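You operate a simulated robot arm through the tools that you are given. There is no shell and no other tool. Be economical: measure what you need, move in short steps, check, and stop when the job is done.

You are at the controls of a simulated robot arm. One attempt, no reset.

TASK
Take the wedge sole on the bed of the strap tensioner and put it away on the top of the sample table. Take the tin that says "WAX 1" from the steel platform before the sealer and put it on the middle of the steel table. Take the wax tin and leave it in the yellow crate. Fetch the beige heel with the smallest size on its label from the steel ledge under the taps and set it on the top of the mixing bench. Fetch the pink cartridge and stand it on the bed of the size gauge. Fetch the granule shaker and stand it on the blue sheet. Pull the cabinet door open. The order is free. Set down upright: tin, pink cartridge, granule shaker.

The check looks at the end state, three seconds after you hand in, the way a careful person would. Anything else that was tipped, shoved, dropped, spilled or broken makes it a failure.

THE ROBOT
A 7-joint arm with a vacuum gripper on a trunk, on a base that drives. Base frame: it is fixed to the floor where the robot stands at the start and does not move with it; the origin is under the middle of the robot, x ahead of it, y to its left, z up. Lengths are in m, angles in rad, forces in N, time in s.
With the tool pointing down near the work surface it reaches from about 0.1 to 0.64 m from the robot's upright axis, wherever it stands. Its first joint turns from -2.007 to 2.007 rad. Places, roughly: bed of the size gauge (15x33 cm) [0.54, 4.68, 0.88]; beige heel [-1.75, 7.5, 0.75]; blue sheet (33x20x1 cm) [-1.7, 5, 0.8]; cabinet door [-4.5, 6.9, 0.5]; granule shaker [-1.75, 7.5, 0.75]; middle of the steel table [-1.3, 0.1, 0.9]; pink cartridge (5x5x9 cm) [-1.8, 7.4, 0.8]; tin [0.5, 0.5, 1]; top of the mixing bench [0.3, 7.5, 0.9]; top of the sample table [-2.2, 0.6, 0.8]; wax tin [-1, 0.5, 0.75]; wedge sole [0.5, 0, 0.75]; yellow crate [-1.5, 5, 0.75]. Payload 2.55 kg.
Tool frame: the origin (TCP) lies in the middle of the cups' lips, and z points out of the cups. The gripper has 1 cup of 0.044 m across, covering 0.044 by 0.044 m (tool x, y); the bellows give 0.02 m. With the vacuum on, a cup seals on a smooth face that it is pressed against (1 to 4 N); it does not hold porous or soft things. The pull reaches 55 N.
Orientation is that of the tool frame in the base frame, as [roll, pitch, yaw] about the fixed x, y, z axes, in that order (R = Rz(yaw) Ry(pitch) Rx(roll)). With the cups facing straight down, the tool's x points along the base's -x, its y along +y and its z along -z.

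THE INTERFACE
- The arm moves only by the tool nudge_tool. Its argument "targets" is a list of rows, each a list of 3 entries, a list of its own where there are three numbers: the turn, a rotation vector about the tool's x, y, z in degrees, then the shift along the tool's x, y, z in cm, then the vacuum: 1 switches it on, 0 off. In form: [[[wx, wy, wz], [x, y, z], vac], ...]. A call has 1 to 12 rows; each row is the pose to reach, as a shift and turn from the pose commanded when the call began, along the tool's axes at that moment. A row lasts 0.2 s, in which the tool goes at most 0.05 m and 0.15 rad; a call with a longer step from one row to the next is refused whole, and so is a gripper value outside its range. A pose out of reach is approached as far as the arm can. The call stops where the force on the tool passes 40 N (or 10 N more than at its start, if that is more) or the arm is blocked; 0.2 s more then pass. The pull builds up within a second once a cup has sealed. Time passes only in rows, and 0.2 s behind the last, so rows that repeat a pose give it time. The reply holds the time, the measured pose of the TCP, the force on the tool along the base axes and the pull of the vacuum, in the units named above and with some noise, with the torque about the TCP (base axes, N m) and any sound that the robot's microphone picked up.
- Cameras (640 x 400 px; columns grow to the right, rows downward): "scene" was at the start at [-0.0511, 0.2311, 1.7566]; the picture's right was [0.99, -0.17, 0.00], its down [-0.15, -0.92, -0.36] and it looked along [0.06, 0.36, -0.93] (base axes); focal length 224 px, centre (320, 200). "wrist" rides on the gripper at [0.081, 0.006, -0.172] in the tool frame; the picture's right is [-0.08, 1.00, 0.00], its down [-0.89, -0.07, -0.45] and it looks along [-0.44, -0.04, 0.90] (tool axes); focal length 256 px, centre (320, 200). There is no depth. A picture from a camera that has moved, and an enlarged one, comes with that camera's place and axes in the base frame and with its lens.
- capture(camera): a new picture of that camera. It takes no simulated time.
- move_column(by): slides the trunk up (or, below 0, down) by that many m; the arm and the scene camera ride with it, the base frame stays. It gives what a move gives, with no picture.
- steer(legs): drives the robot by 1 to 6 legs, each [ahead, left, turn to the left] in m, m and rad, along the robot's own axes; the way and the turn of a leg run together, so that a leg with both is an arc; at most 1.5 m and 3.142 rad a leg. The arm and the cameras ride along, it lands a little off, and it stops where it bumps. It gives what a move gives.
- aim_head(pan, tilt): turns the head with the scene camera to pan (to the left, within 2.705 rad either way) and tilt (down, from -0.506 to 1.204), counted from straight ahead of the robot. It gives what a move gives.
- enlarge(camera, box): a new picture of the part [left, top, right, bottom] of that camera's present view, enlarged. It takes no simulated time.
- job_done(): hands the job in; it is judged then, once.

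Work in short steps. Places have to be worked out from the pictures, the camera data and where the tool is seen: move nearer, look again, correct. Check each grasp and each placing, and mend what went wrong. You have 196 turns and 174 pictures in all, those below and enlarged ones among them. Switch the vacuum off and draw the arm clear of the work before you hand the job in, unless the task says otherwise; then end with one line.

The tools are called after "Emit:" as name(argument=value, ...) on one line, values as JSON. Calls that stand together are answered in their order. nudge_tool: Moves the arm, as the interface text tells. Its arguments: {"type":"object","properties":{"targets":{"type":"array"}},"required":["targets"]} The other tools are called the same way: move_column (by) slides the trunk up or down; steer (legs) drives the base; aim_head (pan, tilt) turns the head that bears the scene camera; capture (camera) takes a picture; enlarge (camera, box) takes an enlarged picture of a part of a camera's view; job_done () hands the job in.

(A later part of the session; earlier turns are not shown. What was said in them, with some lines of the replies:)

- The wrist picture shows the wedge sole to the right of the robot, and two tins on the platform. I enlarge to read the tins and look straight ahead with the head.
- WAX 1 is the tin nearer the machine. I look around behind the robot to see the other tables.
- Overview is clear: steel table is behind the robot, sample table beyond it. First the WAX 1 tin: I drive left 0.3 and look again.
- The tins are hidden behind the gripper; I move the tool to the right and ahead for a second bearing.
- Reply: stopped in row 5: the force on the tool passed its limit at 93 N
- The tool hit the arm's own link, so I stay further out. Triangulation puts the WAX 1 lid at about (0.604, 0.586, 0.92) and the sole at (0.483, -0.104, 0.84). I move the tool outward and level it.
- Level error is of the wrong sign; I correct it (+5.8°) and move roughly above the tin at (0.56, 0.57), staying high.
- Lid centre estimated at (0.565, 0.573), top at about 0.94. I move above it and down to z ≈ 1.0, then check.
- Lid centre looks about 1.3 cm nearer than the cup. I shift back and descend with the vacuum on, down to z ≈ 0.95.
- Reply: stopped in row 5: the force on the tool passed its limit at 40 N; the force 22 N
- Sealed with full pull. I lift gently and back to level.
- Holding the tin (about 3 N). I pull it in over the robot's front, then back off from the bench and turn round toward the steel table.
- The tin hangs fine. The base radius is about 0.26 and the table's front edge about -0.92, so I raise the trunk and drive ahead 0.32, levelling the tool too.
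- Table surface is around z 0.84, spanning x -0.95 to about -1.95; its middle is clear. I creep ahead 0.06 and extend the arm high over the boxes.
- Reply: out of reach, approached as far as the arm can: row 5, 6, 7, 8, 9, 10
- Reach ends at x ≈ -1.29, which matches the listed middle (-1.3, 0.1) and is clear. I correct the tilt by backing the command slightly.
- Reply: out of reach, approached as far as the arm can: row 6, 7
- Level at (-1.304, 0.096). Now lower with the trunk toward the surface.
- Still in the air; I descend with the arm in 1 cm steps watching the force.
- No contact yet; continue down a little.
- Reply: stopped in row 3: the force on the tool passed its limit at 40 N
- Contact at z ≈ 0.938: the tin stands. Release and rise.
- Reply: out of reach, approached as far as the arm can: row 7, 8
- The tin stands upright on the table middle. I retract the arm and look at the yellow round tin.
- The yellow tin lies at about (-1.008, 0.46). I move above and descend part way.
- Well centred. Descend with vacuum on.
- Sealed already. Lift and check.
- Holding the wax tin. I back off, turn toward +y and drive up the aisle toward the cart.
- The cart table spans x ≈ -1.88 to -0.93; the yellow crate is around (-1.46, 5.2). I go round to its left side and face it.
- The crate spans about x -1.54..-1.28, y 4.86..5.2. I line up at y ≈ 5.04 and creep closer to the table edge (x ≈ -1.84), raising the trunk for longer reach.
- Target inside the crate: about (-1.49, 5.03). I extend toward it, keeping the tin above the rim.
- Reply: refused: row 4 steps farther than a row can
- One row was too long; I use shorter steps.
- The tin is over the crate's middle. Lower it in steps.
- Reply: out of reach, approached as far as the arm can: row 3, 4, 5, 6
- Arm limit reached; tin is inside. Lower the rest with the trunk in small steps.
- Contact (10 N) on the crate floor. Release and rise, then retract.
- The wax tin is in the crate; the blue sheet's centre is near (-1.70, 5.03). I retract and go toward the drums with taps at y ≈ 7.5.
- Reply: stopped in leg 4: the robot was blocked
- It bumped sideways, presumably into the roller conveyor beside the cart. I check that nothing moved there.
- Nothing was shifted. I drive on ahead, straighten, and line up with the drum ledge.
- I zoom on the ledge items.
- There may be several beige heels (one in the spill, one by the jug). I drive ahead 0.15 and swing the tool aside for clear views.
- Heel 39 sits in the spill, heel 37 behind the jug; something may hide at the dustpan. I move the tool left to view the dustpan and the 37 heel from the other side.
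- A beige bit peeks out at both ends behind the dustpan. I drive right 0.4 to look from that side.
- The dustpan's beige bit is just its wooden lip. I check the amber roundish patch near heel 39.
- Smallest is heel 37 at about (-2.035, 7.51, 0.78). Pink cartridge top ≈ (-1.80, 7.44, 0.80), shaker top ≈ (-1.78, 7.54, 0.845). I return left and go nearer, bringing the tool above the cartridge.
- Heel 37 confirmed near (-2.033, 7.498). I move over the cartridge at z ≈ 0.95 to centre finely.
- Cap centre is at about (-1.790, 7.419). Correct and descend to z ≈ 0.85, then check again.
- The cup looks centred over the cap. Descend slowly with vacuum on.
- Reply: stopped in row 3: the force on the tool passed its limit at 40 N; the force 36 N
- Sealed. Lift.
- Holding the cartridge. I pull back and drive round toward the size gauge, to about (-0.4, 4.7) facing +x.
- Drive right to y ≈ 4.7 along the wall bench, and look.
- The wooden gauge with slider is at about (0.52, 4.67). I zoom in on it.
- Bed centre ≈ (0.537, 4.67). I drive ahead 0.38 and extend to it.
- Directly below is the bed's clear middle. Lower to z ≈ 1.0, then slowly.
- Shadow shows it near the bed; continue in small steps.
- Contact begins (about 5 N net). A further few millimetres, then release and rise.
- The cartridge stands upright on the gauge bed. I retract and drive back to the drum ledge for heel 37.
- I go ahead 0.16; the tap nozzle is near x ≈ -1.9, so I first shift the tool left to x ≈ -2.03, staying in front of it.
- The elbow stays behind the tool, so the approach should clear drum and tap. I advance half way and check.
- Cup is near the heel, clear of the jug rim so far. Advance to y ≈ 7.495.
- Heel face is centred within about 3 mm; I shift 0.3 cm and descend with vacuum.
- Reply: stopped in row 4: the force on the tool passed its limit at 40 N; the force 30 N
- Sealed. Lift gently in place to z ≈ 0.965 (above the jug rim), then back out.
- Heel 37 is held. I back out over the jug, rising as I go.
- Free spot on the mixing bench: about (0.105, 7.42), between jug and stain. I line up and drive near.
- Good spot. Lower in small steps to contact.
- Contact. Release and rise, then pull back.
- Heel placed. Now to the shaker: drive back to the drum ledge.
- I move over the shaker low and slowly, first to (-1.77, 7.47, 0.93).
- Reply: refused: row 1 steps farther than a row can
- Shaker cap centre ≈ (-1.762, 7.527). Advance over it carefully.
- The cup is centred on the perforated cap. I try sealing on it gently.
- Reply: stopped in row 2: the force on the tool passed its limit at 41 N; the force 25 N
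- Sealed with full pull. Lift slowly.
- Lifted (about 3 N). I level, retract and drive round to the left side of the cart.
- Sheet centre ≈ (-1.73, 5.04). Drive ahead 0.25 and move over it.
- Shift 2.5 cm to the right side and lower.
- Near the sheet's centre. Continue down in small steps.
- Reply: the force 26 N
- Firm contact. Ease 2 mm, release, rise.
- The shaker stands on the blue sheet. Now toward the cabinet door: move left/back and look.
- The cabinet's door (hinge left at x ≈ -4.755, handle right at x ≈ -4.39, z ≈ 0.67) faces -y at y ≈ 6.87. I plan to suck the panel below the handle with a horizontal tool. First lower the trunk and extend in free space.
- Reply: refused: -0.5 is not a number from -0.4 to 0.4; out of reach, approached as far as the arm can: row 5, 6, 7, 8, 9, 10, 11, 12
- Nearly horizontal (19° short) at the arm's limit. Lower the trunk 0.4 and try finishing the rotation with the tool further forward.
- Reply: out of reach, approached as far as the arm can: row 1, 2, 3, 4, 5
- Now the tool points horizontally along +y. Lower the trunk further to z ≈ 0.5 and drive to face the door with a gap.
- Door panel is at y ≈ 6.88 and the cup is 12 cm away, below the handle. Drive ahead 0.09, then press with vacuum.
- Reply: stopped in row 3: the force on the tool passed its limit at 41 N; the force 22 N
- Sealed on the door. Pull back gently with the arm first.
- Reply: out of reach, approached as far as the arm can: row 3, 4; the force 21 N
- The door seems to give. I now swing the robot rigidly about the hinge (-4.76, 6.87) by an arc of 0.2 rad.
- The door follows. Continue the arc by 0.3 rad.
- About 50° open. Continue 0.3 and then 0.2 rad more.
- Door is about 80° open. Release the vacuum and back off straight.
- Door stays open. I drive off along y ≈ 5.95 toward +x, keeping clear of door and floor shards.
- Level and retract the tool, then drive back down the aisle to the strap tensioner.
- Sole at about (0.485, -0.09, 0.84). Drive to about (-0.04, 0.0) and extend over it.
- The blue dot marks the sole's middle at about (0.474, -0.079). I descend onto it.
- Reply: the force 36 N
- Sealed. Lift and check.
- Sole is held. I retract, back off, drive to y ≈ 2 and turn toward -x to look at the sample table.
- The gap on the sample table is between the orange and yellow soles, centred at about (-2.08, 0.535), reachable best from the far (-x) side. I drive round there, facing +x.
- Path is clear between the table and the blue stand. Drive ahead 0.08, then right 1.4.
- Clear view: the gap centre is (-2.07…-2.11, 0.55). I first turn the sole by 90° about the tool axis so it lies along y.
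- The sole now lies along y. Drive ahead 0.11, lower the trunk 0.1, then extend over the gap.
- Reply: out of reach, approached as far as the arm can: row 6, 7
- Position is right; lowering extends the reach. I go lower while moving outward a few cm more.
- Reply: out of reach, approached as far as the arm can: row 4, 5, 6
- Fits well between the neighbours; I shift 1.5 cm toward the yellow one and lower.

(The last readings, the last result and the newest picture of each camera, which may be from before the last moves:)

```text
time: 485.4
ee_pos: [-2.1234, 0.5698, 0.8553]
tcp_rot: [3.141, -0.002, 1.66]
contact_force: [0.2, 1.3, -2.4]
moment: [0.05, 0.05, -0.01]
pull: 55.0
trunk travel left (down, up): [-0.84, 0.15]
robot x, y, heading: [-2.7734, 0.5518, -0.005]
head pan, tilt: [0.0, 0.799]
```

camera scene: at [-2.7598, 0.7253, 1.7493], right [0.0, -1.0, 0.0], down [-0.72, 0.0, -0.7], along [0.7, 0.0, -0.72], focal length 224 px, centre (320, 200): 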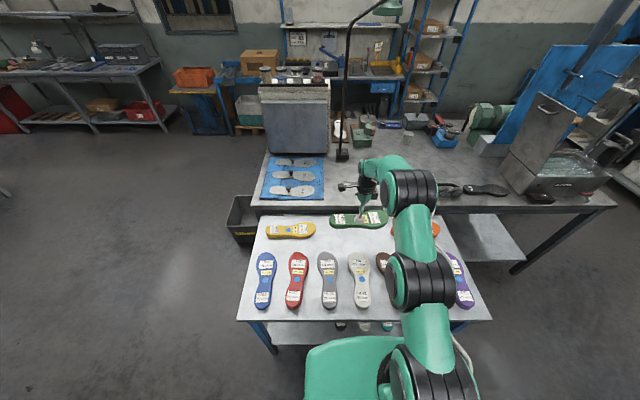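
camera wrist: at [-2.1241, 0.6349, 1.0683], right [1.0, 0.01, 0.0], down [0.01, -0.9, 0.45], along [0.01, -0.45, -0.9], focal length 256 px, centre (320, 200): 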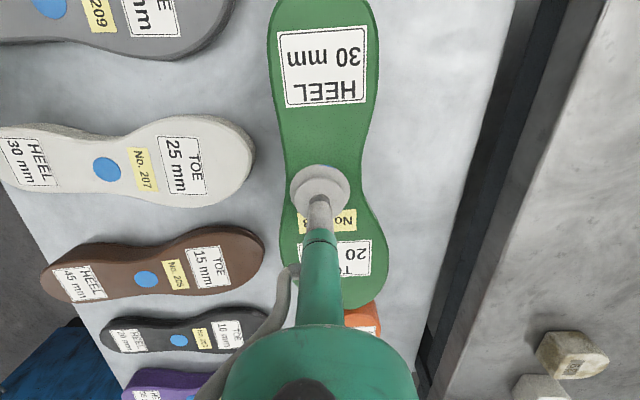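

Emit:
nudge_tool(targets=[[[0, 0, 0], [0, 0, 0.6], 1], [[0, 0, 0], [0, 0, 1.1], 1], [[0, 0, 0], [0, 0, 1.1], 1]])

Emit:
nudge_tool(targets=[[[0, 0, 0], [0, 0, 0.5], 1], [[0, 0, 0], [0, 0, 0.9], 1], [[0, 0, 0], [0, 0, 0.9], 1]])

Emit:
capture(camera="wrist")

```text
time: 486.2
ee_pos: [-2.1248, 0.571, 0.8439]
tcp_rot: [-3.141, 0.0, 1.659]
contact_force: [-0.2, 0.1, -2.0]
moment: [0.02, 0.02, 0.02]
pull: 55.4
trunk travel left (down, up): [-0.84, 0.15]
robot x, y, heading: [-2.7744, 0.5501, 0.005]
head pan, tilt: [0.0, 0.799]
```

```text
time: 487.0
ee_pos: [-2.1229, 0.5695, 0.8331]
tcp_rot: [-3.14, 0.0, 1.662]
contact_force: [-0.5, 0.2, -0.6]
moment: [0.05, 0.04, 0.02]
pull: 54.8
trunk travel left (down, up): [-0.84, 0.15]
robot x, y, heading: [-2.7795, 0.5481, 0.001]
head pan, tilt: [0.0, 0.799]
```

```text
44 pictures are left
camera wrist: at [-2.1255, 0.6499, 1.0069], right [1.0, 0.01, 0.0], down [0.01, -0.9, 0.45], along [0.0, -0.45, -0.9], focal length 256 px, centre (320, 200)
```

wrist: 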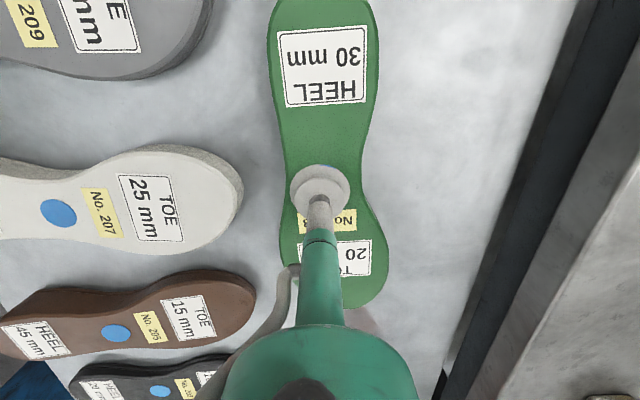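

Still slightly above. Continue.

Emit:
nudge_tool(targets=[[[0, 0, 0], [0, 0, 0.5], 1], [[0, 0, 0], [0, 0, 0.9], 1], [[0, 0, 0], [0, 0, 0.9], 1]])

Emit:
nudge_tool(targets=[[[0, 0, 0], [0, 0, 0.4], 1], [[0, 0, 0], [0, 0, 0.8], 1], [[0, 0, 0], [0, 0, 0.8], 1]])

```text
time: 487.8
ee_pos: [-2.1244, 0.5698, 0.825]
tcp_rot: [3.141, 0.0, 1.66]
contact_force: [0.7, -0.4, -0.8]
moment: [0.09, -0.03, 0.01]
pull: 55.0
trunk travel left (down, up): [-0.84, 0.15]
robot x, y, heading: [-2.7769, 0.5492, 0.002]
head pan, tilt: [0.0, 0.799]
```

```text
time: 488.6
ee_pos: [-2.123, 0.5705, 0.8227]
tcp_rot: [3.134, -0.002, 1.658]
contact_force: [-4.4, -1.7, 26.6]
moment: [0.1, 0.36, -0.01]
pull: 55.4
trunk travel left (down, up): [-0.84, 0.15]
robot x, y, heading: [-2.7759, 0.553, -0.003]
head pan, tilt: [0.0, 0.799]
```

Contact. Ease, release, rise and retract.

Emit:
nudge_tool(targets=[[[0, 0, 0], [0, 0, -0.3], 0], [[0, 0, 0], [0, 0, -0.3], 0], [[0, 0, 0], [0, 0, -0.3], 0], [[0, 0, 0], [0, 0, -0.3], 0], [[0, 0, 0], [0, 0, -1], 0], [[0, 0, 0], [0, 0, -3], 0], [[0, 0, 0], [0, 0, -7], 0], [[0, 0, 0], [0, -2, -11], 0], [[0, 0, 0], [0, -5, -15], 0], [[0, 0, 0], [0, -9, -17], 0], [[0, 0, 0], [0, -13, -19], 0], [[0, 0, 0], [0, -17, -21], 0]])

Emit:
enlarge(camera="scene", box=[220, 180, 500, 340])

```text
time: 491.2
ee_pos: [-2.2968, 0.5538, 1.0297]
tcp_rot: [3.141, -0.002, 1.662]
contact_force: [0.6, -0.4, 0.6]
moment: [-0.01, -0.03, 0.0]
pull: 0.0
trunk travel left (down, up): [-0.84, 0.15]
robot x, y, heading: [-2.781, 0.5462, 0.001]
head pan, tilt: [0.0, 0.799]
```

```text
2.29 times, centred on (360, 260) of scene
camera zoom: at [-2.7606, 0.725, 1.7493], right [0.0, -1.0, 0.0], down [-0.72, 0.0, -0.7], along [0.7, 0.0, -0.72], focal length 513 px, centre (229, 63)
```

zoom: 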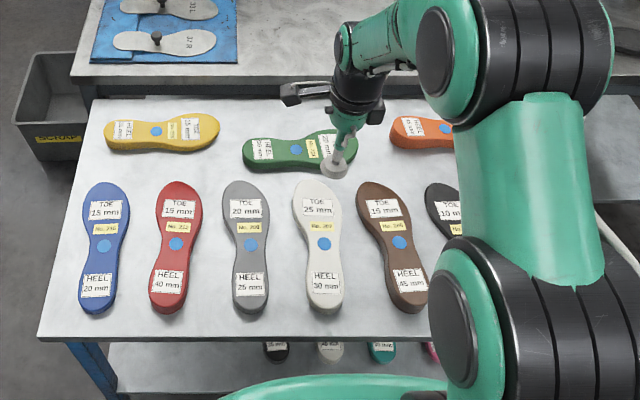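

The sole lies on the sample table between its neighbours, nothing disturbed. I back off so the arm is clear and take a final look.

Emit:
steer(legs=[[-0.15, 0, 0]])

Emit:
capture(camera="scene")

```text
time: 492.6
ee_pos: [-2.4449, 0.553, 1.0284]
tcp_rot: [3.141, 0.002, 1.661]
contact_force: [-1.1, -0.7, -0.2]
moment: [-0.02, -0.04, -0.02]
pull: 0.1
trunk travel left (down, up): [-0.84, 0.15]
robot x, y, heading: [-2.931, 0.5492, 0.003]
head pan, tilt: [0.0, 0.799]
```

```text
42 pictures are left
camera scene: at [-2.9083, 0.7253, 1.7493], right [0.0, -1.0, 0.0], down [-0.72, 0.0, -0.7], along [0.7, 0.0, -0.72], focal length 224 px, centre (320, 200)
```

scene: 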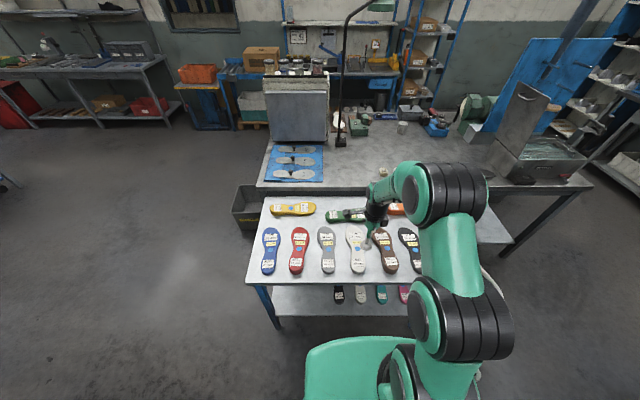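

All items are in place, the WAX 1 tin stands on the steel table and the arm is clear with the vacuum off; I hand in.

Emit:
job_done()

```text
The job is handed in.
```

All seven jobs are done and handed in: WAX 1, wax tin, heel 37, pink cartridge, shaker and sole are placed, and the cabinet door is about 80° open. WAX 1 is at x -1.30, the listed middle, though I measured the steel table's true centre nearer -1.45. The base bumped once beside the roller conveyor, and nothing appeared to have moved.
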